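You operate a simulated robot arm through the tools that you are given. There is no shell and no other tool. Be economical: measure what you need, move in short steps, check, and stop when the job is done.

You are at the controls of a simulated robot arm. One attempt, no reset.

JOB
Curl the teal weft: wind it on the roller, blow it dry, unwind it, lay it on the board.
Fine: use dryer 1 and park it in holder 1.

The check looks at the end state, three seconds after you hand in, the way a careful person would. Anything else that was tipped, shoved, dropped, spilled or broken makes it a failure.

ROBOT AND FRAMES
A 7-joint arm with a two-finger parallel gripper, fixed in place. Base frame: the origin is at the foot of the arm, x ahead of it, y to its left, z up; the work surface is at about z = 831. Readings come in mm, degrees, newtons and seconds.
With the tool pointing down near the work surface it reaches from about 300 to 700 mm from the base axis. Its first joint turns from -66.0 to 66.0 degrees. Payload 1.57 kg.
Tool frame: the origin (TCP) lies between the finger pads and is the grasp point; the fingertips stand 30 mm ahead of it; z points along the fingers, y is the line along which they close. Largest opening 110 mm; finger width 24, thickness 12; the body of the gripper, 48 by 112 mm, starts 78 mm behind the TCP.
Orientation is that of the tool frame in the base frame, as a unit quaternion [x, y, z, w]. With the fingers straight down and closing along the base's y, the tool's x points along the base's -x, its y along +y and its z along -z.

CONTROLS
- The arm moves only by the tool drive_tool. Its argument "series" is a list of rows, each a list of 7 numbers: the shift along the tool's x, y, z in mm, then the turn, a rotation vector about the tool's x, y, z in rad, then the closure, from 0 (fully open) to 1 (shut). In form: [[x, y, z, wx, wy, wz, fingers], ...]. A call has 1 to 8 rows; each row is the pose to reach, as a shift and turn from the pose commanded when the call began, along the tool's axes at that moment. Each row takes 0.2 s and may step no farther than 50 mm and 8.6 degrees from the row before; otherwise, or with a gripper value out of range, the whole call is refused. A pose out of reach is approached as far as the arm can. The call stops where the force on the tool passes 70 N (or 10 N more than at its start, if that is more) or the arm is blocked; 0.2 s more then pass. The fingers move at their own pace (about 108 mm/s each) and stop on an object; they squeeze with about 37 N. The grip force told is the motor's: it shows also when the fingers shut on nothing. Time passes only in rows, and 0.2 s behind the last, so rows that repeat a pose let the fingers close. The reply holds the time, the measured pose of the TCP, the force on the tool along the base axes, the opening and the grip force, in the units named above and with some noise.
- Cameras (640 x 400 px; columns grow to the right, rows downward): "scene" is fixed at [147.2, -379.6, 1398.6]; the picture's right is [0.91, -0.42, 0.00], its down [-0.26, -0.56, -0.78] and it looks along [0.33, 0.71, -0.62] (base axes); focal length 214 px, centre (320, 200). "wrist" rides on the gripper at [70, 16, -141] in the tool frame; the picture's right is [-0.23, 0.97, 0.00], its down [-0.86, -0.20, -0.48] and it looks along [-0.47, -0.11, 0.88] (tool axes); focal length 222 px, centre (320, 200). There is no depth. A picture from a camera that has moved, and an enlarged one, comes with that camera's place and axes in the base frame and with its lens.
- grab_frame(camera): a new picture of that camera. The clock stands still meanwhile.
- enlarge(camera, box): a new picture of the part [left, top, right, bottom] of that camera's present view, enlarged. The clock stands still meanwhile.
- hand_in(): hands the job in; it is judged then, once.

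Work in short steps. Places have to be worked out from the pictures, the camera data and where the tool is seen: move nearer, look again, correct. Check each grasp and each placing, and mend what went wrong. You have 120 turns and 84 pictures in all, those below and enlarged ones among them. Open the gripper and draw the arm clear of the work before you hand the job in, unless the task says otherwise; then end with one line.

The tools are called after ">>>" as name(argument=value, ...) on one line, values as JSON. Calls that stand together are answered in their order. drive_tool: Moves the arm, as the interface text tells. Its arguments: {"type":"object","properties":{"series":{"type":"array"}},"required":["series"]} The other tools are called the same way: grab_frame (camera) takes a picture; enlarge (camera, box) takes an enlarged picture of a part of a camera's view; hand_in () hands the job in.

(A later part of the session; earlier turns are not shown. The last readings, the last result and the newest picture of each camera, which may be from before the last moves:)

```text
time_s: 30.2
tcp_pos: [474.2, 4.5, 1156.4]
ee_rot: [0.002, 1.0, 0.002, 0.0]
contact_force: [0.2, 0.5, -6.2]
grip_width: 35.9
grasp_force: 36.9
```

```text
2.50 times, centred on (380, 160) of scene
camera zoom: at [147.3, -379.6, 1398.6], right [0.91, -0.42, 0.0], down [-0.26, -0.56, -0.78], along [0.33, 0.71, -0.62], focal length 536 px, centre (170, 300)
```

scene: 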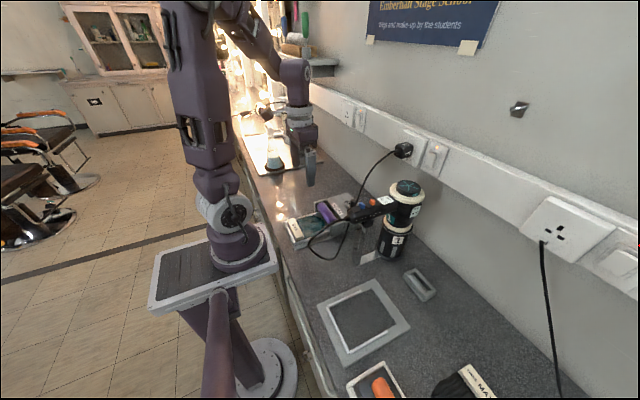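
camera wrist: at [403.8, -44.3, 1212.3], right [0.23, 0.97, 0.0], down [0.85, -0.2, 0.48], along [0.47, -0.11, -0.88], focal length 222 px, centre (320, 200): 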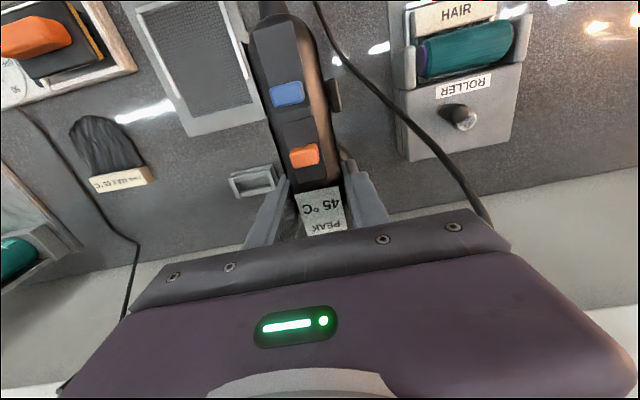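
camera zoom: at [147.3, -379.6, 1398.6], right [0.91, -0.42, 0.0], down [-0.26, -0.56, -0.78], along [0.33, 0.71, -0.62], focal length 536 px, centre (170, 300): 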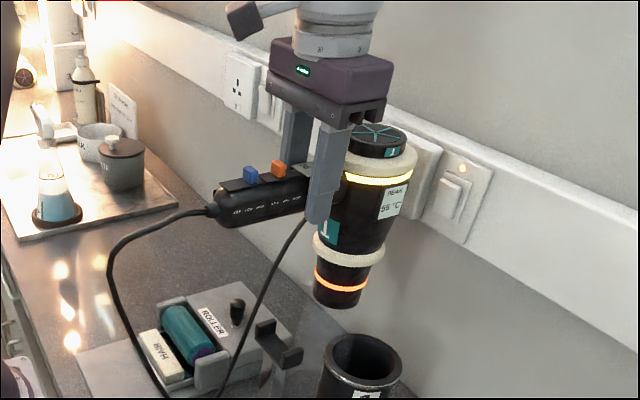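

The nozzle is clear and PEAK reads about 55 °C. I'll hold off the hair for a moment to see where it settles.

>>> drive_tool(series=[[0, 25, 0, 0, 0, 0, 0.9], [0, 50, 0, 0, 0, 0, 0.9], [0, 50, 0, 0, 0, 0, 0.9], [0, 50, 0, 0, 0, 0, 0.9], [0, 50, 0, 0, 0, 0, 0.9], [0, 50, 0, 0, 0, 0, 0.9], [0, 50, 0, 0, 0, 0, 0.9]])

>>> grab_frame(camera="wrist")

```text
time_s: 31.8
tcp_pos: [471.1, 54.1, 1157.6]
ee_rot: [0.001, 1.0, 0.0, -0.002]
contact_force: [-26.5, -6.9, -5.7]
grip_width: 36.6
grasp_force: 37.5
```

```text
39 pictures are left
camera wrist: at [402.9, 71.0, 1300.6], right [0.23, 0.97, 0.0], down [0.86, -0.2, 0.48], along [0.46, -0.11, -0.88], focal length 222 px, centre (320, 200)
```

wrist: 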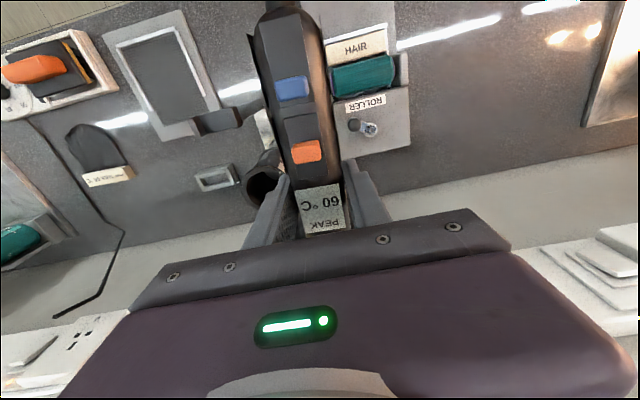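

The x force is -26 N, so the barrel is brushing the plug on the wall. I'm retreating in -x at once. PEAK is 60 °C, seemingly settling below 65.

>>> drive_tool(series=[[20, 0, 0, 0, 0, 0, 0.9], [45, 0, 0, 0, 0, 0, 0.9]])

>>> enlarge(camera="scene", box=[300, 80, 460, 240])

```text
time_s: 32.4
tcp_pos: [429.3, 56.5, 1157.7]
ee_rot: [0.002, 1.0, 0.001, 0.001]
contact_force: [-0.1, -0.1, -5.6]
grip_width: 35.7
grasp_force: 37.4
```

```text
2.50 times, centred on (380, 160) of scene
camera zoom: at [147.3, -379.6, 1398.6], right [0.91, -0.42, 0.0], down [-0.26, -0.56, -0.78], along [0.33, 0.71, -0.62], focal length 536 px, centre (170, 300)
```

zoom: 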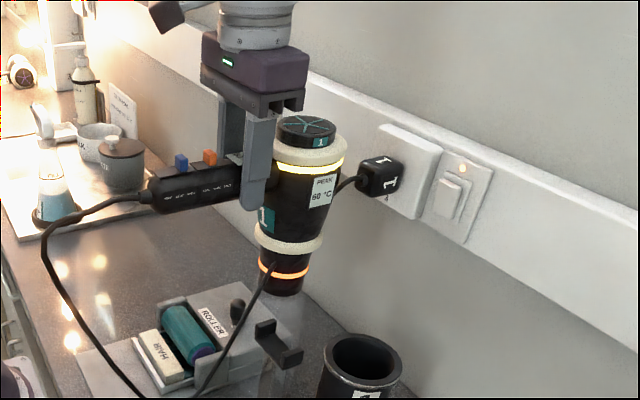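

Free again; the plug is intact and PEAK is steady at 60 °C. Moving the nozzle over the roller.

>>> drive_tool(series=[[24, 25, 0, 0, 0, 0, 0.9], [49, 52, 0, 0, 0, 0, 0.9], [74, 79, 0, 0, 0, 0, 0.9]])

>>> enlarge(camera="scene", box=[240, 100, 400, 260])

>>> grab_frame(camera="wrist")

```text
time_s: 33.2
tcp_pos: [353.3, 135.4, 1157.1]
ee_rot: [0.001, 1.0, 0.002, 0.0]
contact_force: [0.2, 0.3, -6.5]
grip_width: 35.8
grasp_force: 36.9
```

```text
2.50 times, centred on (320, 180) of scene
camera zoom: at [147.2, -379.6, 1398.6], right [0.91, -0.42, 0.0], down [-0.26, -0.56, -0.78], along [0.33, 0.71, -0.62], focal length 536 px, centre (320, 250)
```

zoom: 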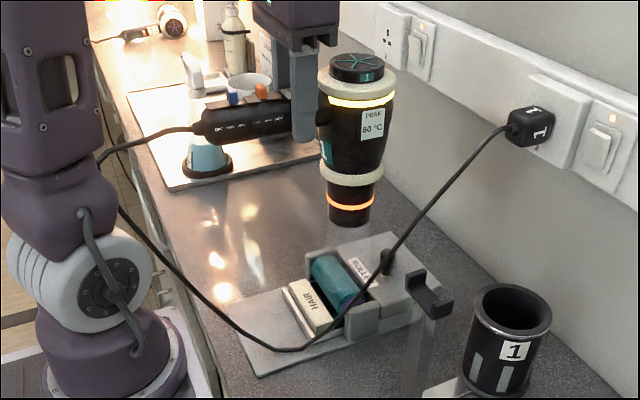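

```text
36 pictures are left
camera wrist: at [284.2, 150.4, 1300.5], right [0.23, 0.97, 0.0], down [0.85, -0.2, 0.48], along [0.47, -0.11, -0.88], focal length 222 px, centre (320, 200)
```

wrist: 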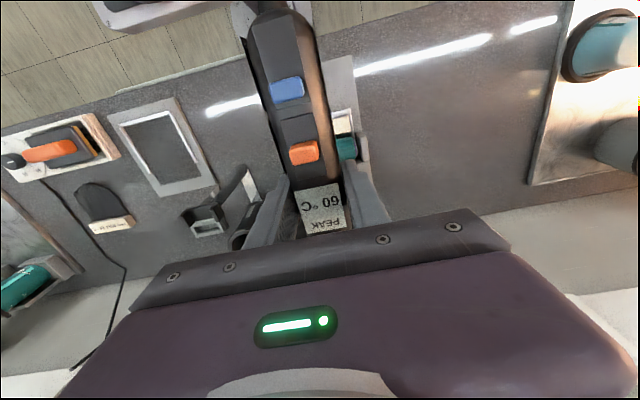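

I judge the nozzle axis to be about 20 mm too far in +x (433 vs roller 412) and about 95 mm above. I'll shift -21 in x, +3 in y, lower 25 mm, and blow.

>>> drive_tool(series=[[10, 2, 10, 0, 0, 0, 0.9], [21, 3, 25, 0, 0, 0, 0.9], [21, 3, 25, 0, 0, 0, 0.9], [21, 3, 25, 0, 0, 0, 0.9], [21, 3, 25, 0, 0, 0, 0.9], [21, 3, 25, 0, 0, 0, 0.9]])

>>> enlarge(camera="scene", box=[280, 120, 370, 240])

```text
time_s: 34.6
tcp_pos: [334.5, 137.1, 1130.7]
ee_rot: [0.0, 1.0, 0.001, 0.002]
contact_force: [-0.1, 0.3, -6.7]
grip_width: 35.8
grasp_force: 37.4
```

```text
3.33 times, centred on (325, 180) of scene
camera zoom: at [147.3, -379.6, 1398.6], right [0.91, -0.42, 0.0], down [-0.26, -0.56, -0.78], along [0.33, 0.71, -0.62], focal length 715 px, centre (303, 267)
```

zoom: 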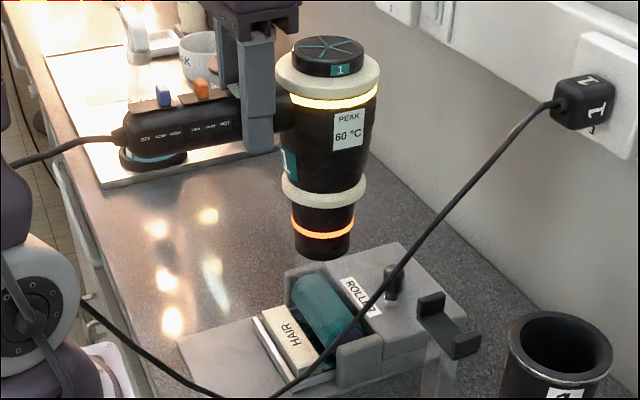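

The nozzle is now right over the roller, about 70 mm up, still 60 °C. I'll hold and blow.

>>> drive_tool(series=[[0, 0, 0, 0, 0, 0, 0.9], [0, 0, 0, 0, 0, 0, 0.9], [0, 0, 0, 0, 0, 0, 0.9], [0, 0, 0, 0, 0, 0, 0.9], [0, 0, 0, 0, 0, 0, 0.9], [0, 0, 0, 0, 0, 0, 0.9], [0, 0, 0, 0, 0, 0, 0.9], [0, 0, 0, 0, 0, 0, 0.9]])

>>> drive_tool(series=[[0, 0, 0, 0, 0, 0, 0.9], [0, 0, 0, 0, 0, 0, 0.9], [0, 0, 0, 0, 0, 0, 0.9], [0, 0, 0, 0, 0, 0, 0.9], [0, 0, 0, 0, 0, 0, 0.9], [0, 0, 0, 0, 0, 0, 0.9], [0, 0, 0, 0, 0, 0, 0.9], [0, 0, 0, 0, 0, 0, 0.9]])

>>> enlarge(camera="scene", box=[280, 120, 370, 240])

```text
time_s: 36.4
tcp_pos: [334.4, 137.3, 1132.4]
ee_rot: [0.0, 1.0, 0.0, -0.001]
contact_force: [-0.2, -0.2, -6.3]
grip_width: 35.8
grasp_force: 36.8
```

```text
time_s: 38.2
tcp_pos: [334.9, 137.7, 1132.1]
ee_rot: [0.001, 1.0, 0.001, 0.0]
contact_force: [-0.3, 0.7, -6.2]
grip_width: 35.8
grasp_force: 37.6
```

```text
3.33 times, centred on (325, 180) of scene
camera zoom: at [147.3, -379.6, 1398.6], right [0.91, -0.42, 0.0], down [-0.26, -0.56, -0.78], along [0.33, 0.71, -0.62], focal length 715 px, centre (303, 267)
```

zoom: 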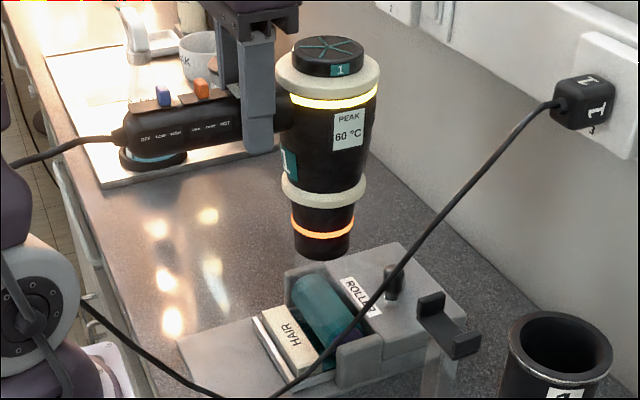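

PEAK stays at 60 °C. I'll continue blowing, then compare the hair closely.

>>> drive_tool(series=[[0, 0, 0, 0, 0, 0, 0.9], [0, 0, 0, 0, 0, 0, 0.9], [0, 0, 0, 0, 0, 0, 0.9], [0, 0, 0, 0, 0, 0, 0.9], [0, 0, 0, 0, 0, 0, 0.9], [0, 0, 0, 0, 0, 0, 0.9], [0, 0, 0, 0, 0, 0, 0.9], [0, 0, 0, 0, 0, 0, 0.9]])

>>> drive_tool(series=[[0, 0, 0, 0, 0, 0, 0.9], [0, 0, 0, 0, 0, 0, 0.9], [0, 0, 0, 0, 0, 0, 0.9], [0, 0, 0, 0, 0, 0, 0.9], [0, 0, 0, 0, 0, 0, 0.9], [0, 0, 0, 0, 0, 0, 0.9], [0, 0, 0, 0, 0, 0, 0.9], [0, 0, 0, 0, 0, 0, 0.9]])

>>> enlarge(camera="scene", box=[300, 185, 350, 225])

```text
time_s: 40.0
tcp_pos: [333.5, 137.3, 1132.3]
ee_rot: [0.001, 1.0, 0.0, 0.001]
contact_force: [0.1, 0.1, -6.3]
grip_width: 35.6
grasp_force: 36.6
```

```text
time_s: 41.8
tcp_pos: [333.4, 136.6, 1131.3]
ee_rot: [0.001, 1.0, 0.001, 0.0]
contact_force: [-0.2, -0.5, -5.4]
grip_width: 35.9
grasp_force: 36.6
```

```text
10.00 times, centred on (325, 205) of scene
camera zoom: at [147.3, -379.6, 1398.6], right [0.91, -0.42, 0.0], down [-0.26, -0.56, -0.78], along [0.33, 0.71, -0.62], focal length 2145 px, centre (270, 150)
```

zoom: 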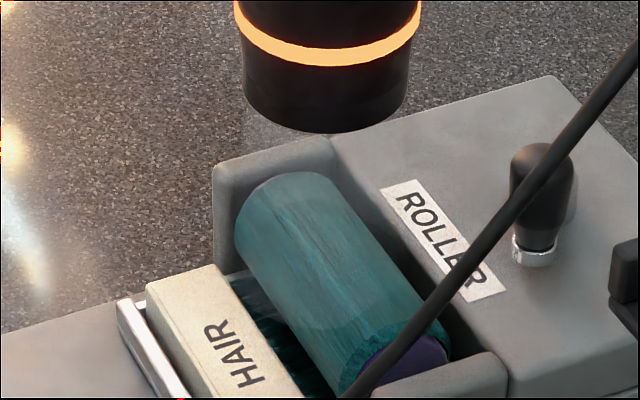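

A lighter dry patch is forming in the middle, while the roller's ends still look darker. I'll sweep the nozzle along the roller, first toward -y.

>>> drive_tool(series=[[0, -12, 0, 0, 0, 0, 0.9], [0, -24, 0, 0, 0, 0, 0.9], [0, -28, 0, 0, 0, 0, 0.9], [0, -28, 0, 0, 0, 0, 0.9], [0, -28, 0, 0, 0, 0, 0.9], [0, -28, 0, 0, 0, 0, 0.9], [0, -28, 0, 0, 0, 0, 0.9], [0, -28, 0, 0, 0, 0, 0.9]])

>>> drive_tool(series=[[0, 0, 0, 0, 0, 0, 0.9], [0, 0, 0, 0, 0, 0, 0.9], [0, 0, 0, 0, 0, 0, 0.9], [0, 0, 0, 0, 0, 0, 0.9], [0, 0, 0, 0, 0, 0, 0.9], [0, 0, 0, 0, 0, 0, 0.9], [0, 0, 0, 0, 0, 0, 0.9], [0, 0, 0, 0, 0, 0, 0.9]])

>>> drive_tool(series=[[0, 0, 0, 0, 0, 0, 0.9], [0, 0, 0, 0, 0, 0, 0.9], [0, 0, 0, 0, 0, 0, 0.9], [0, 0, 0, 0, 0, 0, 0.9], [0, 0, 0, 0, 0, 0, 0.9], [0, 0, 0, 0, 0, 0, 0.9], [0, 0, 0, 0, 0, 0, 0.9], [0, 0, 0, 0, 0, 0, 0.9]])

>>> enlarge(camera="scene", box=[300, 185, 350, 225])

```text
time_s: 43.6
tcp_pos: [332.9, 109.6, 1132.6]
ee_rot: [0.0, 1.0, 0.001, 0.0]
contact_force: [0.0, -0.1, -6.9]
grip_width: 35.7
grasp_force: 37.4
```

```text
time_s: 45.4
tcp_pos: [333.3, 109.2, 1132.1]
ee_rot: [0.001, 1.0, 0.001, 0.0]
contact_force: [0.0, -0.4, -6.0]
grip_width: 35.6
grasp_force: 36.7
```

```text
time_s: 47.2
tcp_pos: [334.0, 109.8, 1132.5]
ee_rot: [0.001, 1.0, 0.001, 0.0]
contact_force: [0.9, -0.4, -6.2]
grip_width: 36.0
grasp_force: 36.6
```

```text
10.00 times, centred on (325, 205) of scene
camera zoom: at [147.3, -379.6, 1398.6], right [0.91, -0.42, 0.0], down [-0.26, -0.56, -0.78], along [0.33, 0.71, -0.62], focal length 2145 px, centre (270, 150)
```

zoom: 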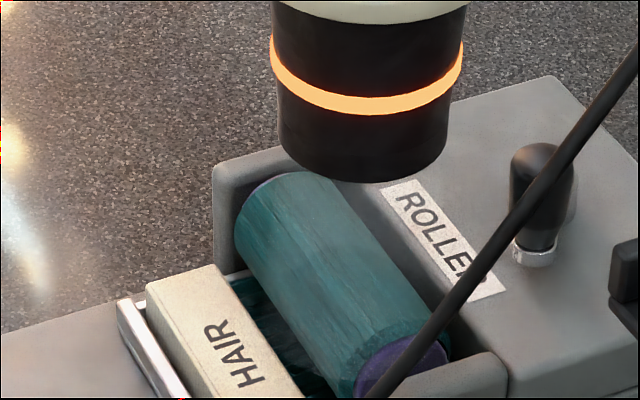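

The -y half has dried lighter. Now the +y end.

>>> drive_tool(series=[[0, 18, 0, 0, 0, 0, 0.9], [0, 36, 0, 0, 0, 0, 0.9], [0, 54, 0, 0, 0, 0, 0.9], [0, 56, 0, 0, 0, 0, 0.9], [0, 56, 0, 0, 0, 0, 0.9], [0, 56, 0, 0, 0, 0, 0.9], [0, 56, 0, 0, 0, 0, 0.9], [0, 56, 0, 0, 0, 0, 0.9]])

>>> drive_tool(series=[[0, 0, 0, 0, 0, 0, 0.9], [0, 0, 0, 0, 0, 0, 0.9], [0, 0, 0, 0, 0, 0, 0.9], [0, 0, 0, 0, 0, 0, 0.9], [0, 0, 0, 0, 0, 0, 0.9], [0, 0, 0, 0, 0, 0, 0.9], [0, 0, 0, 0, 0, 0, 0.9], [0, 0, 0, 0, 0, 0, 0.9]])

>>> drive_tool(series=[[0, 0, 0, 0, 0, 0, 0.9], [0, 0, 0, 0, 0, 0, 0.9], [0, 0, 0, 0, 0, 0, 0.9], [0, 0, 0, 0, 0, 0, 0.9], [0, 0, 0, 0, 0, 0, 0.9], [0, 0, 0, 0, 0, 0, 0.9], [0, 0, 0, 0, 0, 0, 0.9], [0, 0, 0, 0, 0, 0, 0.9]])

>>> drive_tool(series=[[0, 0, 0, 0, 0, 0, 0.9], [0, 0, 0, 0, 0, 0, 0.9], [0, 0, 0, 0, 0, 0, 0.9], [0, 0, 0, 0, 0, 0, 0.9], [0, 0, 0, 0, 0, 0, 0.9], [0, 0, 0, 0, 0, 0, 0.9], [0, 0, 0, 0, 0, 0, 0.9], [0, 0, 0, 0, 0, 0, 0.9]])

>>> enlarge(camera="scene", box=[300, 185, 350, 225])

```text
time_s: 49.0
tcp_pos: [333.0, 165.4, 1132.7]
ee_rot: [0.001, 1.0, 0.001, 0.0]
contact_force: [0.2, -0.5, -6.1]
grip_width: 35.8
grasp_force: 37.2
```

```text
time_s: 50.8
tcp_pos: [334.8, 166.1, 1132.6]
ee_rot: [0.001, 1.0, 0.001, -0.001]
contact_force: [-1.2, 0.7, -5.5]
grip_width: 36.0
grasp_force: 37.0
```

```text
time_s: 52.6
tcp_pos: [333.5, 164.7, 1133.2]
ee_rot: [0.001, 1.0, 0.0, 0.0]
contact_force: [0.1, 0.0, -5.4]
grip_width: 36.0
grasp_force: 37.2
```

```text
time_s: 54.4
tcp_pos: [334.3, 166.3, 1132.3]
ee_rot: [0.001, 1.0, 0.001, 0.0]
contact_force: [0.4, 0.7, -5.9]
grip_width: 35.8
grasp_force: 37.0
```

```text
10.00 times, centred on (325, 205) of scene
camera zoom: at [147.3, -379.6, 1398.6], right [0.91, -0.42, 0.0], down [-0.26, -0.56, -0.78], along [0.33, 0.71, -0.62], focal length 2145 px, centre (270, 150)
```

zoom: 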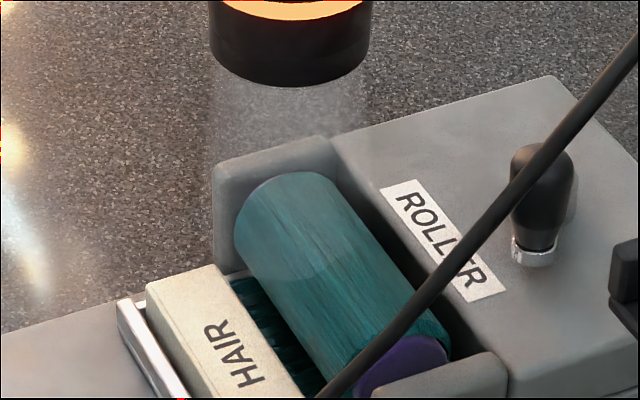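

The pale zone is the air jet itself, not dryness. I'll move the jet aside to see the hair's true look.

>>> drive_tool(series=[[0, 25, 0, 0, 0, 0, 0.9], [0, 55, 0, 0, 0, 0, 0.9], [0, 55, 0, 0, 0, 0, 0.9]])

>>> enlarge(camera="scene", box=[300, 185, 350, 225])

```text
time_s: 55.2
tcp_pos: [334.9, 221.6, 1132.8]
ee_rot: [0.001, 1.0, 0.001, 0.0]
contact_force: [0.2, 0.4, -6.3]
grip_width: 35.7
grasp_force: 37.0
```

```text
10.00 times, centred on (325, 205) of scene
camera zoom: at [147.3, -379.6, 1398.6], right [0.91, -0.42, 0.0], down [-0.26, -0.56, -0.78], along [0.33, 0.71, -0.62], focal length 2145 px, centre (270, 150)
```

zoom: 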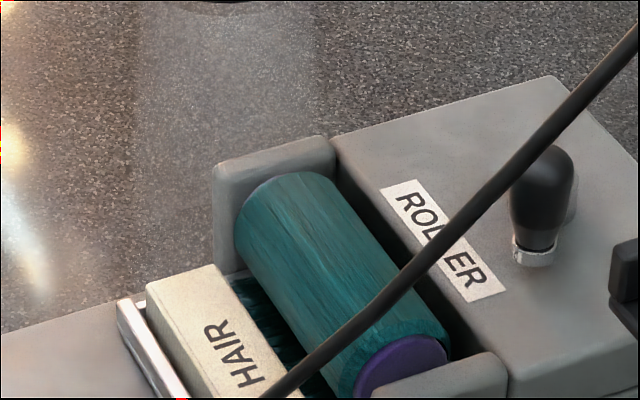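

The hair looks matte with streaks, but I'm not certain it's dry. At 60 °C more blowing is safe, so I'll return to centre, slightly lower, for about 10 s.

>>> drive_tool(series=[[0, -30, 0, 0, 0, 0, 0.9], [0, -60, 5, 0, 0, 0, 0.9], [0, -83, 15, 0, 0, 0, 0.9], [0, -83, 15, 0, 0, 0, 0.9], [0, -83, 15, 0, 0, 0, 0.9], [0, -83, 15, 0, 0, 0, 0.9], [0, -83, 15, 0, 0, 0, 0.9], [0, -83, 15, 0, 0, 0, 0.9]])

>>> drive_tool(series=[[0, 0, 0, 0, 0, 0, 0.9], [0, 0, 0, 0, 0, 0, 0.9], [0, 0, 0, 0, 0, 0, 0.9], [0, 0, 0, 0, 0, 0, 0.9], [0, 0, 0, 0, 0, 0, 0.9], [0, 0, 0, 0, 0, 0, 0.9], [0, 0, 0, 0, 0, 0, 0.9], [0, 0, 0, 0, 0, 0, 0.9]])

>>> drive_tool(series=[[0, 0, 0, 0, 0, 0, 0.9], [0, 0, 0, 0, 0, 0, 0.9], [0, 0, 0, 0, 0, 0, 0.9], [0, 0, 0, 0, 0, 0, 0.9], [0, 0, 0, 0, 0, 0, 0.9], [0, 0, 0, 0, 0, 0, 0.9], [0, 0, 0, 0, 0, 0, 0.9], [0, 0, 0, 0, 0, 0, 0.9]])

>>> drive_tool(series=[[0, 0, 0, 0, 0, 0, 0.9], [0, 0, 0, 0, 0, 0, 0.9], [0, 0, 0, 0, 0, 0, 0.9], [0, 0, 0, 0, 0, 0, 0.9], [0, 0, 0, 0, 0, 0, 0.9], [0, 0, 0, 0, 0, 0, 0.9], [0, 0, 0, 0, 0, 0, 0.9], [0, 0, 0, 0, 0, 0, 0.9]])

>>> drive_tool(series=[[0, 0, 0, 0, 0, 0, 0.9], [0, 0, 0, 0, 0, 0, 0.9], [0, 0, 0, 0, 0, 0, 0.9], [0, 0, 0, 0, 0, 0, 0.9], [0, 0, 0, 0, 0, 0, 0.9], [0, 0, 0, 0, 0, 0, 0.9], [0, 0, 0, 0, 0, 0, 0.9], [0, 0, 0, 0, 0, 0, 0.9]])

>>> drive_tool(series=[[0, 0, 0, 0, 0, 0, 0.9], [0, 0, 0, 0, 0, 0, 0.9], [0, 0, 0, 0, 0, 0, 0.9], [0, 0, 0, 0, 0, 0, 0.9], [0, 0, 0, 0, 0, 0, 0.9], [0, 0, -15, 0, 0, 0, 0.9], [0, 30, -20, 0, 0, 0, 0.9], [0, 75, -25, 0, 0, 0, 0.9]])

>>> enlarge(camera="scene", box=[300, 185, 350, 225])

```text
time_s: 57.0
tcp_pos: [335.1, 136.9, 1117.3]
ee_rot: [0.001, 1.0, 0.001, -0.001]
contact_force: [-0.6, -0.3, -7.1]
grip_width: 35.9
grasp_force: 37.1
```

```text
time_s: 58.8
tcp_pos: [335.0, 137.9, 1117.4]
ee_rot: [0.001, 1.0, 0.001, 0.002]
contact_force: [0.9, -0.8, -5.9]
grip_width: 35.7
grasp_force: 37.3
```

```text
time_s: 60.6
tcp_pos: [334.5, 136.7, 1117.6]
ee_rot: [0.0, 1.0, 0.001, 0.0]
contact_force: [-0.4, -0.3, -6.3]
grip_width: 35.9
grasp_force: 37.6
```

```text
time_s: 62.4
tcp_pos: [334.4, 138.3, 1117.3]
ee_rot: [0.001, 1.0, 0.001, 0.0]
contact_force: [0.4, -0.9, -5.6]
grip_width: 35.8
grasp_force: 37.4
```

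```text
time_s: 64.2
tcp_pos: [333.3, 136.4, 1117.3]
ee_rot: [0.001, 1.0, 0.001, 0.0]
contact_force: [0.1, 0.6, -6.2]
grip_width: 35.8
grasp_force: 37.1
```

```text
time_s: 66.0
tcp_pos: [335.3, 212.2, 1141.9]
ee_rot: [0.002, 1.0, 0.001, 0.0]
contact_force: [-0.1, 0.0, -6.0]
grip_width: 35.9
grasp_force: 37.1
```

```text
10.00 times, centred on (325, 205) of scene
camera zoom: at [147.2, -379.6, 1398.7], right [0.91, -0.42, 0.0], down [-0.26, -0.56, -0.78], along [0.33, 0.71, -0.62], focal length 2145 px, centre (270, 150)
```

zoom: 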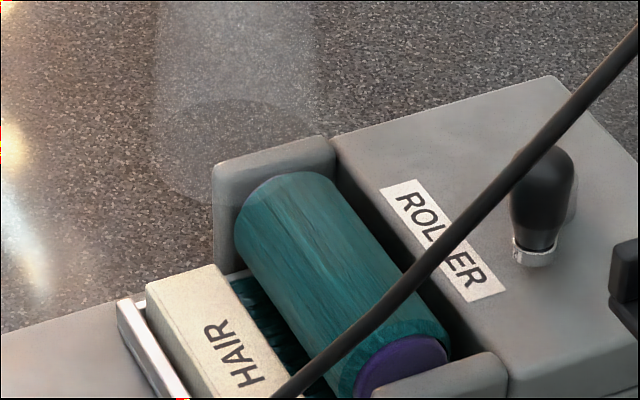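

No further change between 55 s and 66 s, so I take it as dry. Returning to the holder while staying clear of the plug and yoke.

>>> drive_tool(series=[[0, -40, -18, 0, 0, 0, 0.9], [-35, -70, -18, 0, 0, 0, 0.9], [-70, -100, -18, 0, 0, 0, 0.9], [-100, -135, -18, 0, 0, 0, 0.9], [-100, -180, -18, 0, 0, 0, 0.9], [-100, -225, -18, 0, 0, 0, 0.9], [-105, -262, -18, 0, 0, 0, 0.9], [-125, -272, -18, 0, 0, 0, 0.9]])

>>> enlarge(camera="scene", box=[320, 110, 460, 270])

>>> grab_frame(camera="wrist")

```text
time_s: 67.8
tcp_pos: [459.4, -61.5, 1161.4]
ee_rot: [0.001, 1.0, 0.002, 0.001]
contact_force: [-0.1, -0.1, -5.5]
grip_width: 35.8
grasp_force: 36.7
```

```text
2.50 times, centred on (390, 190) of scene
camera zoom: at [147.3, -379.7, 1398.6], right [0.91, -0.42, 0.0], down [-0.26, -0.56, -0.78], along [0.33, 0.71, -0.62], focal length 536 px, centre (145, 225)
```

zoom: 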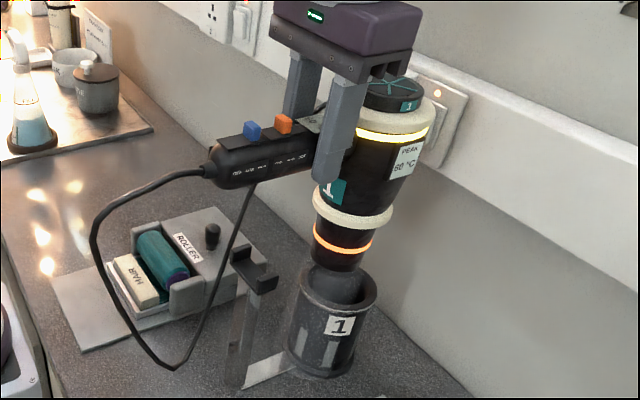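

```text
27 pictures are left
camera wrist: at [389.2, -44.6, 1303.5], right [0.23, 0.97, 0.0], down [0.85, -0.2, 0.48], along [0.47, -0.11, -0.88], focal length 222 px, centre (320, 200)
```

wrist: 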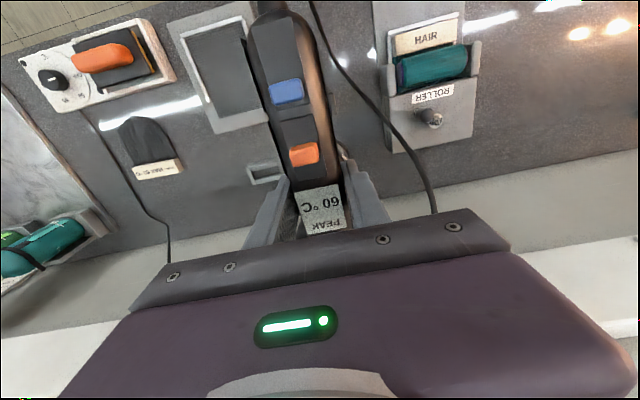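

The dryer's pose in the grip is almost unchanged (1–2 mm). By bookkeeping the parked pose is +15 x and -121 z. I'll move over and descend to 30 mm above first.

>>> drive_tool(series=[[-16, 0.5, 0, 0, 0, 0, 0.9], [-16, 0.5, 25, 0, 0, 0, 0.9], [-16, 0.5, 50, 0, 0, 0, 0.9], [-16, 0.5, 70, 0, 0, 0, 0.9], [-16, 0.5, 88, 0, 0, 0, 0.9], [-16, 0.5, 88, 0, 0, 0, 0.9]])

>>> enlarge(camera="scene", box=[340, 160, 440, 270])

```text
time_s: 69.2
tcp_pos: [475.1, -57.7, 1072.5]
ee_rot: [0.0, 1.0, 0.002, 0.001]
contact_force: [-0.1, 0.7, -5.9]
grip_width: 36.1
grasp_force: 37.0
```

```text
3.64 times, centred on (390, 215) of scene
camera zoom: at [147.3, -379.7, 1398.6], right [0.91, -0.42, 0.0], down [-0.26, -0.56, -0.78], along [0.33, 0.71, -0.62], focal length 780 px, centre (66, 146)
```

zoom: 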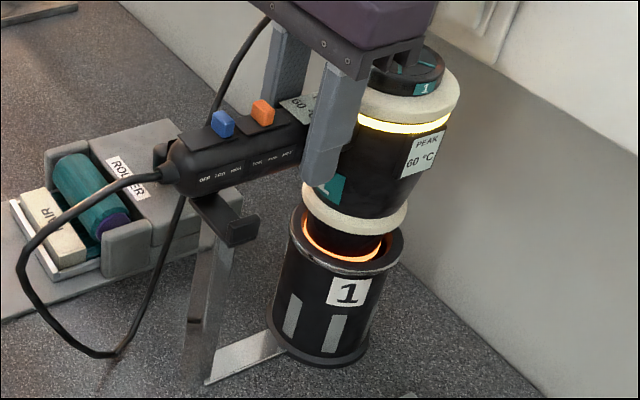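

The nozzle is inside the holder with no contact. Lowering the rest gently.

>>> drive_tool(series=[[0, -1, 12, 0, 0, 0, 0.9], [0, -1, 22, 0, 0, 0, 0.9], [0, -1, 28, 0, 0, 0, 0.9], [0, -1, 31, 0, 0, 0, 0.9], [0, -1, 32, 0, 0, 0, 0.9]])

>>> enlarge(camera="scene", box=[340, 160, 440, 270])

```text
time_s: 70.4
tcp_pos: [474.8, -60.2, 1041.3]
ee_rot: [0.001, 1.0, 0.002, 0.002]
contact_force: [-6.1, 1.2, 12.7]
grip_width: 35.9
grasp_force: 37.0
```

```text
3.64 times, centred on (390, 215) of scene
camera zoom: at [146.8, -379.6, 1398.7], right [0.91, -0.42, 0.0], down [-0.26, -0.56, -0.78], along [0.33, 0.71, -0.62], focal length 780 px, centre (66, 146)
```

zoom: 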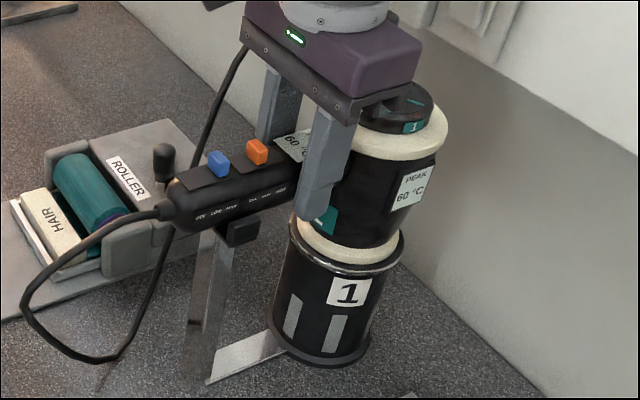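

Seated: the lights are off and it carries an upward load. Releasing and rising.

>>> drive_tool(series=[[0, 0, -1, 0, 0, 0, 0.6], [0, 0, -1, 0, 0, 0, 0.4], [0, 0, -1, 0, 0, 0, 0.27], [0, 0, -1, 0, 0, 0, 0.27], [0, 0, -25, 0, 0, 0, 0.27], [0, 0, -65, 0, 0, 0, 0.27], [0, 0, -110, 0, 0, 0, 0.27]])

>>> enlarge(camera="scene", box=[340, 160, 440, 270])

```text
time_s: 72.0
tcp_pos: [474.3, -60.9, 1151.9]
ee_rot: [0.001, 1.0, 0.001, 0.001]
contact_force: [0.2, 0.6, 0.4]
grip_width: 80.5
grasp_force: 0.0
```

```text
3.64 times, centred on (390, 215) of scene
camera zoom: at [147.2, -379.6, 1398.6], right [0.91, -0.42, 0.0], down [-0.26, -0.56, -0.78], along [0.33, 0.71, -0.62], focal length 780 px, centre (66, 146)
```

zoom: 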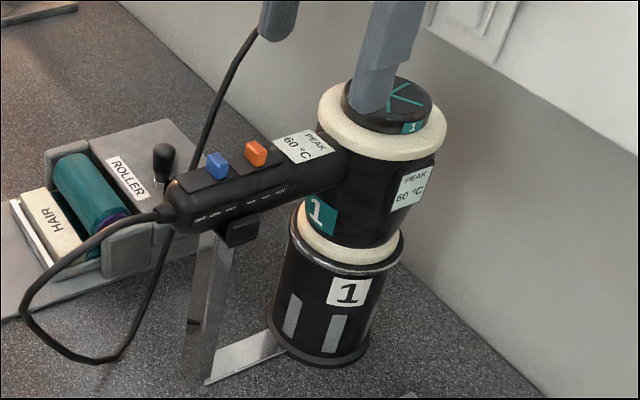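

Parked and off as found. Now the unwinding: I'll move over the crank knob and look.

>>> drive_tool(series=[[0, 45, -5, 0, 0, 0, 0.4], [0, 90, -5, 0, 0, 0, 0.6], [0, 135, -5, 0, 0, 0, 0.6], [-2, 171, 0, 0, 0, 0, 0.6], [-2, 171, 45, 0, 0, 0, 0.6], [-2, 171, 90, 0, 0, 0, 0.6], [-2, 171, 135, 0, 0, 0, 0.6], [-2, 171, 175, 0, 0, 0, 0.6]])

>>> enlarge(camera="wrist", box=[200, 0, 440, 240])

```text
time_s: 73.8
tcp_pos: [478.8, 109.2, 975.4]
ee_rot: [0.001, 1.0, 0.001, 0.001]
contact_force: [-1.0, 0.4, 0.2]
grip_width: 44.0
grasp_force: 0.0
```

```text
1.67 times, centred on (320, 120) of wrist
camera zoom: at [407.2, 125.8, 1118.5], right [0.23, 0.97, 0.0], down [0.85, -0.2, 0.48], along [0.47, -0.11, -0.88], focal length 370 px, centre (320, 333)
```

zoom: 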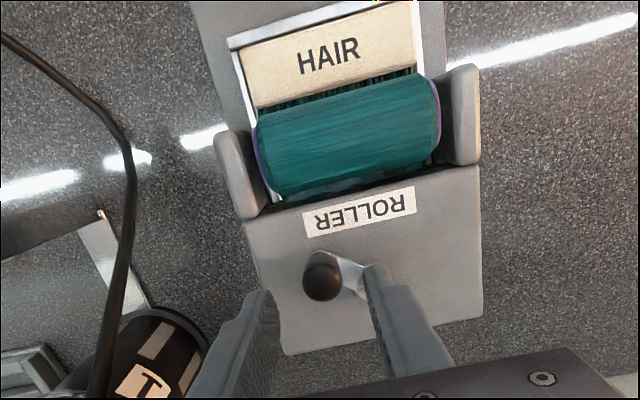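

The knob is at (476.5,110.7), right under the TCP. Descending and gripping.

>>> drive_tool(series=[[1.5, 1.5, 20, 0, 0, 0, 0.6], [1.5, 1.5, 43, 0, 0, 0, 0.6], [1.5, 1.5, 43, 0, 0, 0, 0.8], [1.5, 1.5, 43, 0, 0, 0, 0.95], [1.5, 1.5, 43, 0, 0, 0, 0.95]])

```text
time_s: 75.0
tcp_pos: [476.1, 110.9, 932.3]
ee_rot: [0.002, 1.0, 0.001, 0.0]
contact_force: [2.7, -12.5, -4.0]
grip_width: 22.8
grasp_force: 35.2
```

Gripped. Turning counter-clockwise through the +x side.

>>> drive_tool(series=[[-9.7, -6.6, 0, 0, 0, 0, 0.95], [-20.9, -7.8, 0, 0, 0, 0, 0.95], [-31.9, -5.4, 0, 0, 0, 0, 0.95], [-41.7, 0.2, 0, 0, 0, 0, 0.95], [-49.2, 8.6, 0, 0, 0, 0, 0.95], [-53.8, 18.9, 0, 0, 0, 0, 0.95], [-55, 30.1, 0, 0, 0, 0, 0.95], [-52.6, 41.1, 0, 0, 0, 0, 0.95]])

```text
time_s: 76.8
tcp_pos: [529.6, 155.5, 932.1]
ee_rot: [0.0, 1.0, 0.003, 0.001]
contact_force: [14.5, 7.8, -10.2]
grip_width: 22.7
grasp_force: 35.1
```

Still gripped. Continuing over the +y side.

>>> drive_tool(series=[[6, 10.2, 0, 0, 0, 0, 0.95], [14.5, 17.6, 0, 0, 0, 0, 0.95], [24.9, 22, 0, 0, 0, 0, 0.95], [36.1, 23, 0, 0, 0, 0, 0.95], [47.1, 20.5, 0, 0, 0, 0, 0.95], [56.7, 14.7, 0, 0, 0, 0, 0.95], [64.1, 6.2, 0, 0, 0, 0, 0.95], [68.5, -4.2, 0, 0, 0, 0, 0.95]])

>>> grab_frame(camera="wrist")

```text
time_s: 78.6
tcp_pos: [461.7, 149.1, 932.6]
ee_rot: [0.002, 1.0, 0.002, 0.002]
contact_force: [9.2, -2.3, 17.1]
grip_width: 22.8
grasp_force: 35.3
```

```text
22 pictures are left
camera wrist: at [390.6, 164.7, 1075.6], right [0.23, 0.97, 0.0], down [0.85, -0.2, 0.48], along [0.47, -0.11, -0.88], focal length 222 px, centre (320, 200)
```

wrist: 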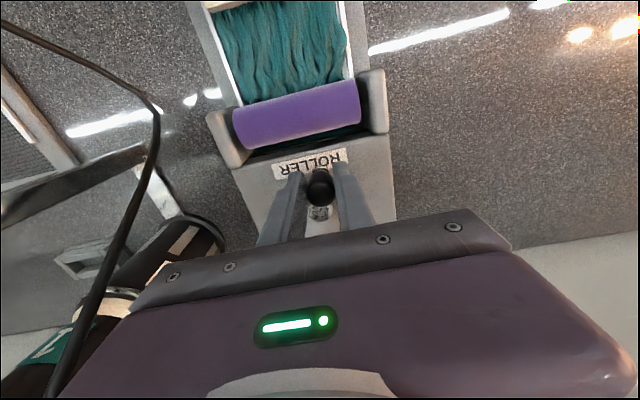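

The dried hair (brighter, matte) is coming off. The last stretch to the start position:

>>> drive_tool(series=[[1, -11.2, 0, 0, 0, 0, 0.95], [-1.5, -22.2, 0, 0, 0, 0, 0.95], [-7.3, -31.8, 0, 0, 0, 0, 0.95], [-15.8, -39.2, 0, 0, 0, 0, 0.95], [-26.2, -43.6, 0, 0, 0, 0, 0.95], [-34.9, -44.7, 0, 0, 0, 0, 0.95], [-38.7, -44.5, 0, 0, 0, 0, 0.95], [-41.2, -44.2, 0, 0, 0, 0, 0.95]])

>>> enlarge(camera="scene", box=[270, 170, 390, 260])

>>> grab_frame(camera="wrist")

```text
time_s: 80.4
tcp_pos: [500.4, 104.1, 932.9]
ee_rot: [0.002, 1.0, 0.0, -0.002]
contact_force: [-14.6, -12.6, 7.7]
grip_width: 21.7
grasp_force: 34.6
```

```text
4.44 times, centred on (330, 215) of scene
camera zoom: at [146.6, -380.0, 1398.6], right [0.91, -0.42, 0.0], down [-0.26, -0.56, -0.78], along [0.33, 0.71, -0.62], focal length 953 px, centre (276, 133)
```

zoom: 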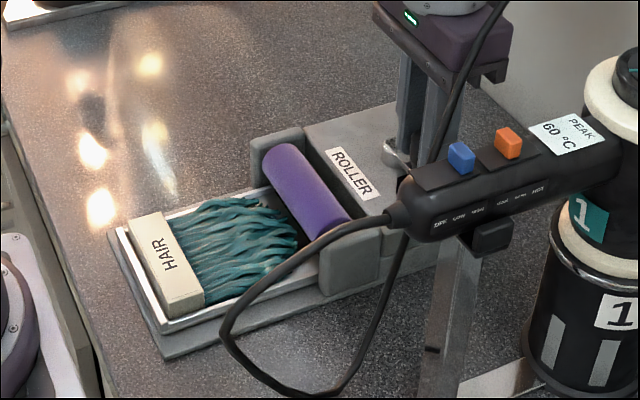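

```text
20 pictures are left
camera wrist: at [430.1, 120.5, 1075.5], right [0.23, 0.97, 0.0], down [0.86, -0.2, 0.47], along [0.46, -0.11, -0.88], focal length 222 px, centre (320, 200)
```

wrist: 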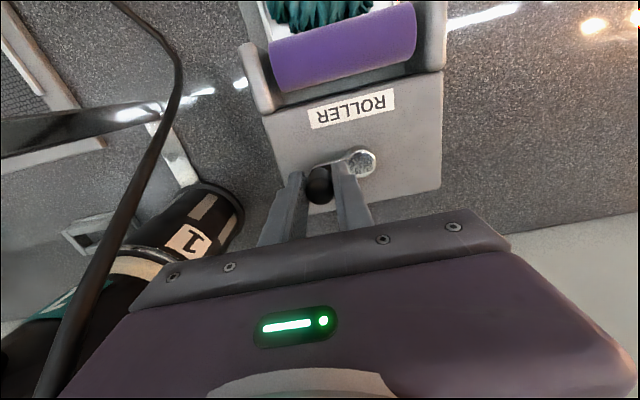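

The weft is fully unwound, with waves visible. I'll release the knob, rise, and look at the HAIR bar and the board.

>>> drive_tool(series=[[0, 0, 0, 0, 0, 0, 0.7], [0, 0, 0, 0, 0, 0, 0.6], [0, 0, -40, 0, 0, 0, 0.6], [40, 15, -70, 0, 0, 0, 0.6], [85, 30, -75, 0, 0, 0, 0.8], [130, 35, -78, 0, 0, 0, 1], [150, 35, -78, 0, 0, 0, 1]])

>>> enlarge(camera="wrist", box=[240, 20, 400, 160])

>>> enlarge(camera="scene", box=[280, 200, 350, 255])

```text
refused: row 4 steps farther than a row can; nothing moved
```

```text
2.86 times, centred on (320, 90) of wrist
camera zoom: at [430.1, 120.5, 1075.5], right [0.23, 0.97, 0.0], down [0.86, -0.2, 0.47], along [0.46, -0.11, -0.88], focal length 635 px, centre (320, 514)
```

zoom: 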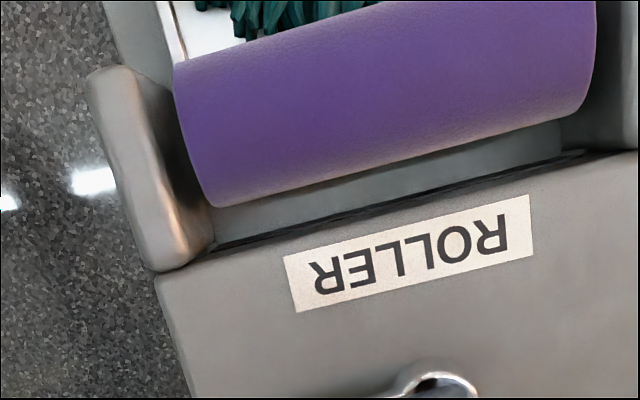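

```text
7.27 times, centred on (315, 228) of scene
camera zoom: at [146.6, -380.0, 1398.6], right [0.91, -0.42, 0.0], down [-0.26, -0.56, -0.78], along [0.33, 0.71, -0.62], focal length 1560 px, centre (356, 0)
```

zoom: 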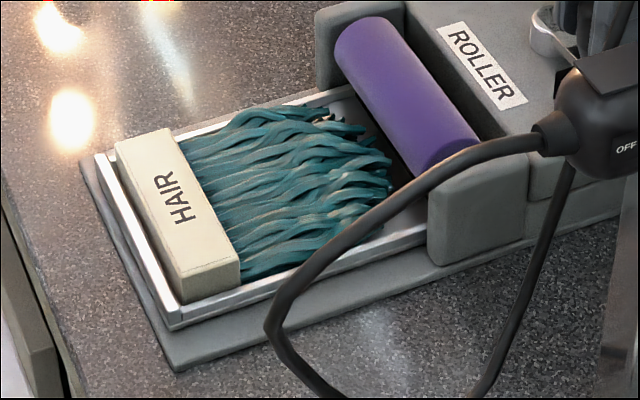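

One step was too long, so nothing moved. Sending it again with smaller steps.

>>> drive_tool(series=[[0, 0, 0, 0, 0, 0, 0.7], [0, 0, 0, 0, 0, 0, 0.6], [0, 0, -40, 0, 0, 0, 0.6], [30, 12, -70, 0, 0, 0, 0.6], [70, 24, -75, 0, 0, 0, 0.8], [110, 35, -78, 0, 0, 0, 1], [150, 35, -78, 0, 0, 0, 1]])

>>> enlarge(camera="wrist", box=[220, 20, 420, 180])

```text
time_s: 82.0
tcp_pos: [350.5, 140.7, 1011.1]
ee_rot: [0.002, 1.0, 0.001, 0.0]
contact_force: [0.1, -0.8, -0.1]
grip_width: 0.1
grasp_force: 21.0
```

```text
2.50 times, centred on (320, 100) of wrist
camera zoom: at [280.8, 156.7, 1153.6], right [0.23, 0.97, 0.0], down [0.85, -0.2, 0.48], along [0.47, -0.11, -0.88], focal length 555 px, centre (320, 450)
```

zoom: 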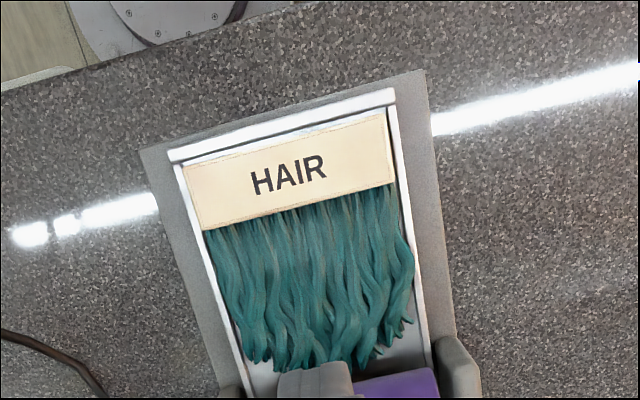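

The bar is about 99 × 29 mm, centred near (290,140) with its top at z≈847–855. I'll turn the gripper 90° to pinch it front to back while moving over it.

>>> drive_tool(series=[[8, 0, 0, 0, 0, -0.142, 0.8], [16, 0, 0, 0, 0, -0.284, 0.6], [24, 0, 0, 0, 0, -0.426, 0.45], [32, 0, 0, 0, 0, -0.568, 0.45], [40, 0, 0, 0, 0, -0.71, 0.45], [48, 0, 0, 0, 0, -0.852, 0.45], [55, 0, 10, 0, 0, -0.994, 0.45], [60, 0, 20, 0, 0, -1.136, 0.45]])

>>> drive_tool(series=[[0, 0, 0, 0, 0, -0.145, 0.45], [0, 0, 0, 0, 0, -0.29, 0.45], [0, 0, 0, 0, 0, -0.435, 0.45], [0, 0, 10, 0, 0, -0.435, 0.45]])

>>> grab_frame(camera="wrist")

```text
time_s: 83.8
tcp_pos: [291.2, 140.6, 990.5]
ee_rot: [-0.538, 0.843, 0.0, 0.0]
contact_force: [-1.3, -0.1, -0.7]
grip_width: 60.3
grasp_force: 0.1
```

```text
time_s: 84.8
tcp_pos: [290.4, 141.0, 979.9]
ee_rot: [-0.707, 0.707, 0.0, 0.003]
contact_force: [0.3, 0.3, -0.6]
grip_width: 60.5
grasp_force: 0.0
```

```text
16 pictures are left
camera wrist: at [273.9, 70.5, 1123.3], right [-0.97, 0.23, 0.0], down [0.2, 0.85, 0.48], along [0.11, 0.47, -0.88], focal length 222 px, centre (320, 200)
```

wrist: 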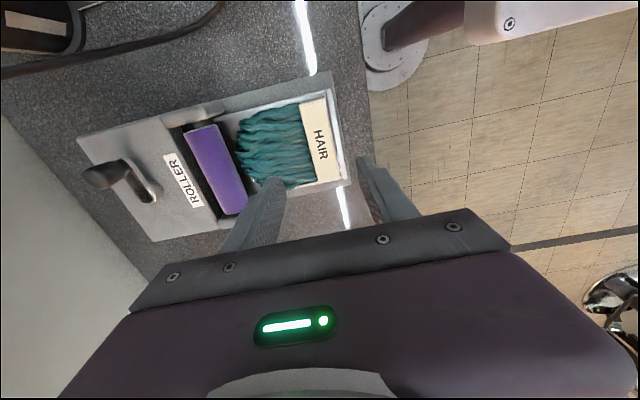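

The bar centre checks out at (290,138). Descending to tips at ~870 and checking from the scene view.

>>> drive_tool(series=[[2, 0, 40, 0, 0, 0, 0.45], [2, 0, 80, 0, 0, 0, 0.45], [2, 0, 92, 0, 0, 0, 0.45]])

>>> enlarge(camera="scene", box=[270, 190, 350, 250])

>>> enlarge(camera="wrist", box=[230, 90, 410, 240])

```text
time_s: 85.6
tcp_pos: [291.9, 138.8, 888.6]
ee_rot: [-0.706, 0.708, 0.0, 0.002]
contact_force: [0.4, 0.0, 0.2]
grip_width: 60.3
grasp_force: 0.0
```

```text
6.67 times, centred on (310, 220) of scene
camera zoom: at [147.2, -379.6, 1398.6], right [0.91, -0.42, 0.0], down [-0.26, -0.56, -0.78], along [0.33, 0.71, -0.62], focal length 1430 px, centre (387, 67)
```

zoom: 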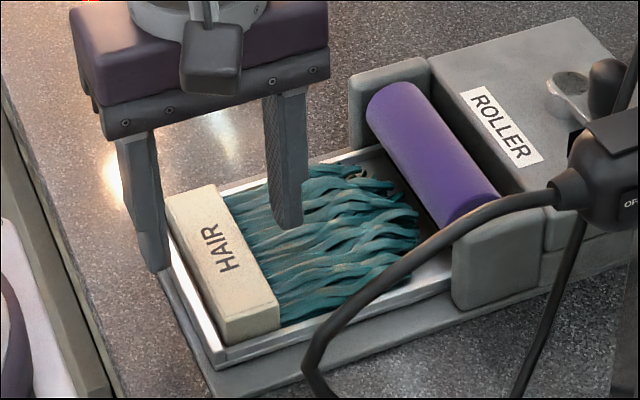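

```text
2.67 times, centred on (320, 165) of wrist
camera zoom: at [274.1, 68.5, 1031.7], right [-0.97, 0.23, 0.0], down [0.2, 0.85, 0.48], along [0.11, 0.47, -0.88], focal length 592 px, centre (320, 293)
```

zoom: 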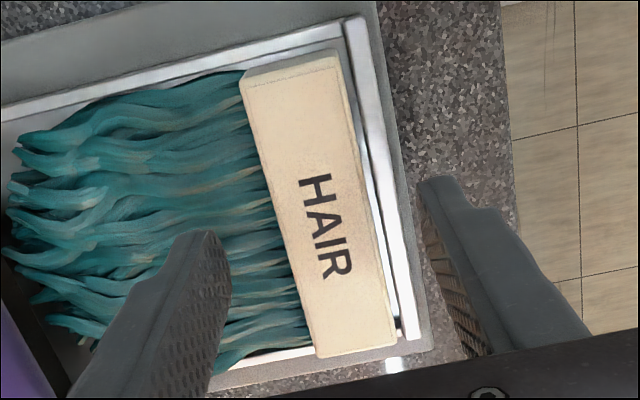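

Bar top is at z≈847.5, centre (290,136.6). I'll narrow to ~40 mm and ease down a few mm at a time, watching for rail contact.

>>> drive_tool(series=[[2, 1.5, 0, 0, 0, 0, 0.636], [2, 1.5, 0, 0, 0, 0, 0.636], [2, 1.5, 6, 0, 0, 0, 0.636], [2, 1.5, 10, 0, 0, 0, 0.636], [2, 1.5, 13, 0, 0, 0, 0.636], [2, 1.5, 15, 0, 0, 0, 0.636]])

```text
time_s: 87.0
tcp_pos: [290.4, 136.5, 873.8]
ee_rot: [-0.706, 0.708, -0.001, 0.0]
contact_force: [-0.5, -0.3, -0.1]
grip_width: 40.2
grasp_force: 0.0
```

No contact yet (tips at ~844). Slightly lower.

>>> drive_tool(series=[[0, 0, 1.5, 0, 0, 0, 0.636], [0, 0, 3, 0, 0, 0, 0.636], [0, 0, 3, 0, 0, 0, 0.636]])

>>> enlarge(camera="scene", box=[270, 200, 330, 245])

```text
time_s: 87.7
tcp_pos: [289.5, 136.0, 872.1]
ee_rot: [-0.705, 0.709, 0.0, 0.002]
contact_force: [-0.2, 0.0, 21.9]
grip_width: 40.2
grasp_force: 0.1
stopped in row 3: the force on the tool passed its limit (the readings are from after the stop); the commanded pose is now the measured one
```

```text
8.89 times, centred on (300, 222) of scene
camera zoom: at [147.0, -379.7, 1398.6], right [0.91, -0.42, 0.0], down [-0.26, -0.56, -0.78], along [0.33, 0.71, -0.62], focal length 1906 px, centre (498, 0)
```

zoom: 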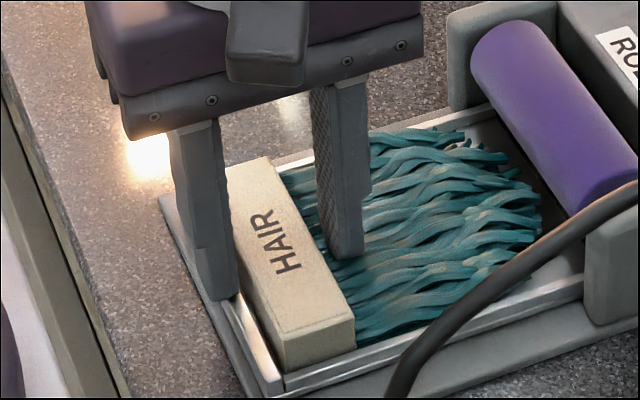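

The finger touched the rail at tips ≈842, still well below the bar's top. I'll raise 2 mm and close.

>>> drive_tool(series=[[0, 0, -2.5, 0, 0, 0, 0.636], [0, 0, -2.5, 0, 0, 0, 0.7], [0, 0, -2.5, 0, 0, 0, 0.75], [0, 0, -2.5, 0, 0, 0, 0.85], [0, 0, -2.5, 0, 0, 0, 0.9]])

```text
time_s: 88.9
tcp_pos: [289.9, 137.2, 874.0]
ee_rot: [-0.706, 0.708, 0.0, 0.002]
contact_force: [-0.4, 0.2, -0.8]
grip_width: 28.8
grasp_force: 36.8
```

Gripped: 28.8 mm wide, 37 N, no side force. Lifting gently.

>>> drive_tool(series=[[0, 0, -8, 0, 0, 0, 0.9], [0, 0, -20, 0, 0, 0, 0.9], [0, 0, -40, 0, 0, 0, 0.9], [0, 0, -65, 0, 0, 0, 0.9], [0, 0, -90, 0, 0, 0, 0.9]])

>>> enlarge(camera="scene", box=[250, 160, 350, 260])

```text
time_s: 90.1
tcp_pos: [291.0, 135.1, 963.3]
ee_rot: [-0.705, 0.709, 0.001, 0.001]
contact_force: [0.9, -0.2, 0.4]
grip_width: 10.8
grasp_force: 0.1
```

```text
4.00 times, centred on (300, 210) of scene
camera zoom: at [147.2, -379.6, 1398.6], right [0.91, -0.42, 0.0], down [-0.26, -0.56, -0.78], along [0.33, 0.71, -0.62], focal length 858 px, centre (400, 160)
```

zoom: 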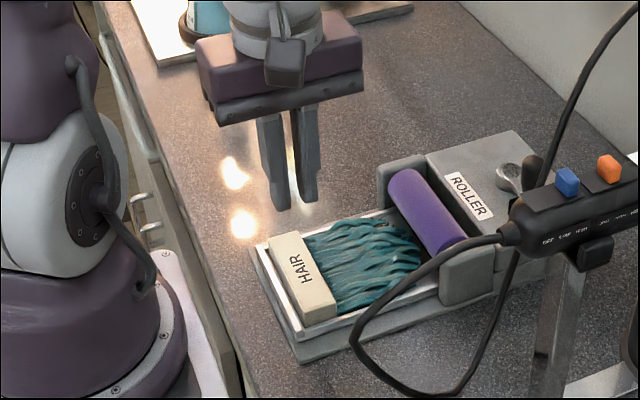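

The fingers slipped off: the overlap above the rail is too small for the rounded tips. The bar lies unharmed in the tray. I'll nudge it +x, away from the rail, so the fingers can go down deeper.

>>> drive_tool(series=[[0, 0, 0, 0, 0, 0, 0.636], [0, 0, 40, 0, 0, 0, 0.636], [0, 0, 75, 0, 0, 0, 0.636], [0, 0, 91, 0, 0, 0, 0.636], [0, -5, 91, 0, 0, 0, 0.636], [0, -10, 91, 0, 0, 0, 0.636], [0, -15, 91, 0, 0, 0, 0.636], [0, -19, 91, 0, 0, 0, 0.636]])

>>> enlarge(camera="wrist", box=[230, 90, 410, 240])

```text
time_s: 91.9
tcp_pos: [309.0, 137.6, 874.0]
ee_rot: [-0.707, 0.708, 0.001, 0.002]
contact_force: [0.2, -0.1, -0.4]
grip_width: 40.1
grasp_force: 0.3
```

```text
2.67 times, centred on (320, 165) of wrist
camera zoom: at [292.1, 66.4, 1016.1], right [-0.97, 0.23, 0.0], down [0.2, 0.85, 0.48], along [0.11, 0.47, -0.88], focal length 592 px, centre (320, 293)
```

zoom: 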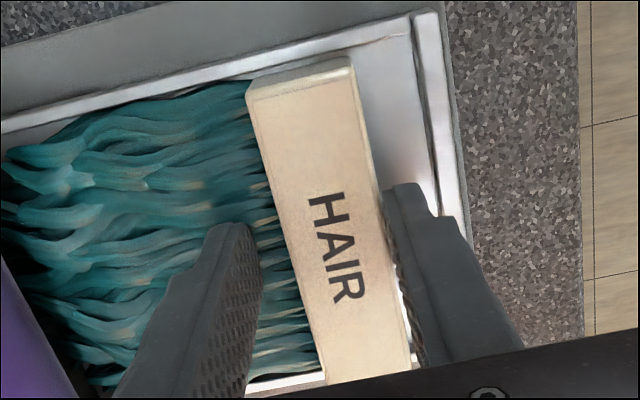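

The bar slid straight and the finger is now inside the rail. I'll lower about 5 mm and close.

>>> drive_tool(series=[[0, 1, 2, 0, 0, 0, 0.636], [0, 1, 4, 0, 0, 0, 0.636], [0, 1, 5.5, 0, 0, 0, 0.636], [0, 1, 5.5, 0, 0, 0, 0.636]])

```text
time_s: 92.9
tcp_pos: [307.1, 135.4, 867.8]
ee_rot: [-0.706, 0.708, 0.001, 0.003]
contact_force: [-0.3, -0.3, 1.3]
grip_width: 39.9
grasp_force: 0.1
```

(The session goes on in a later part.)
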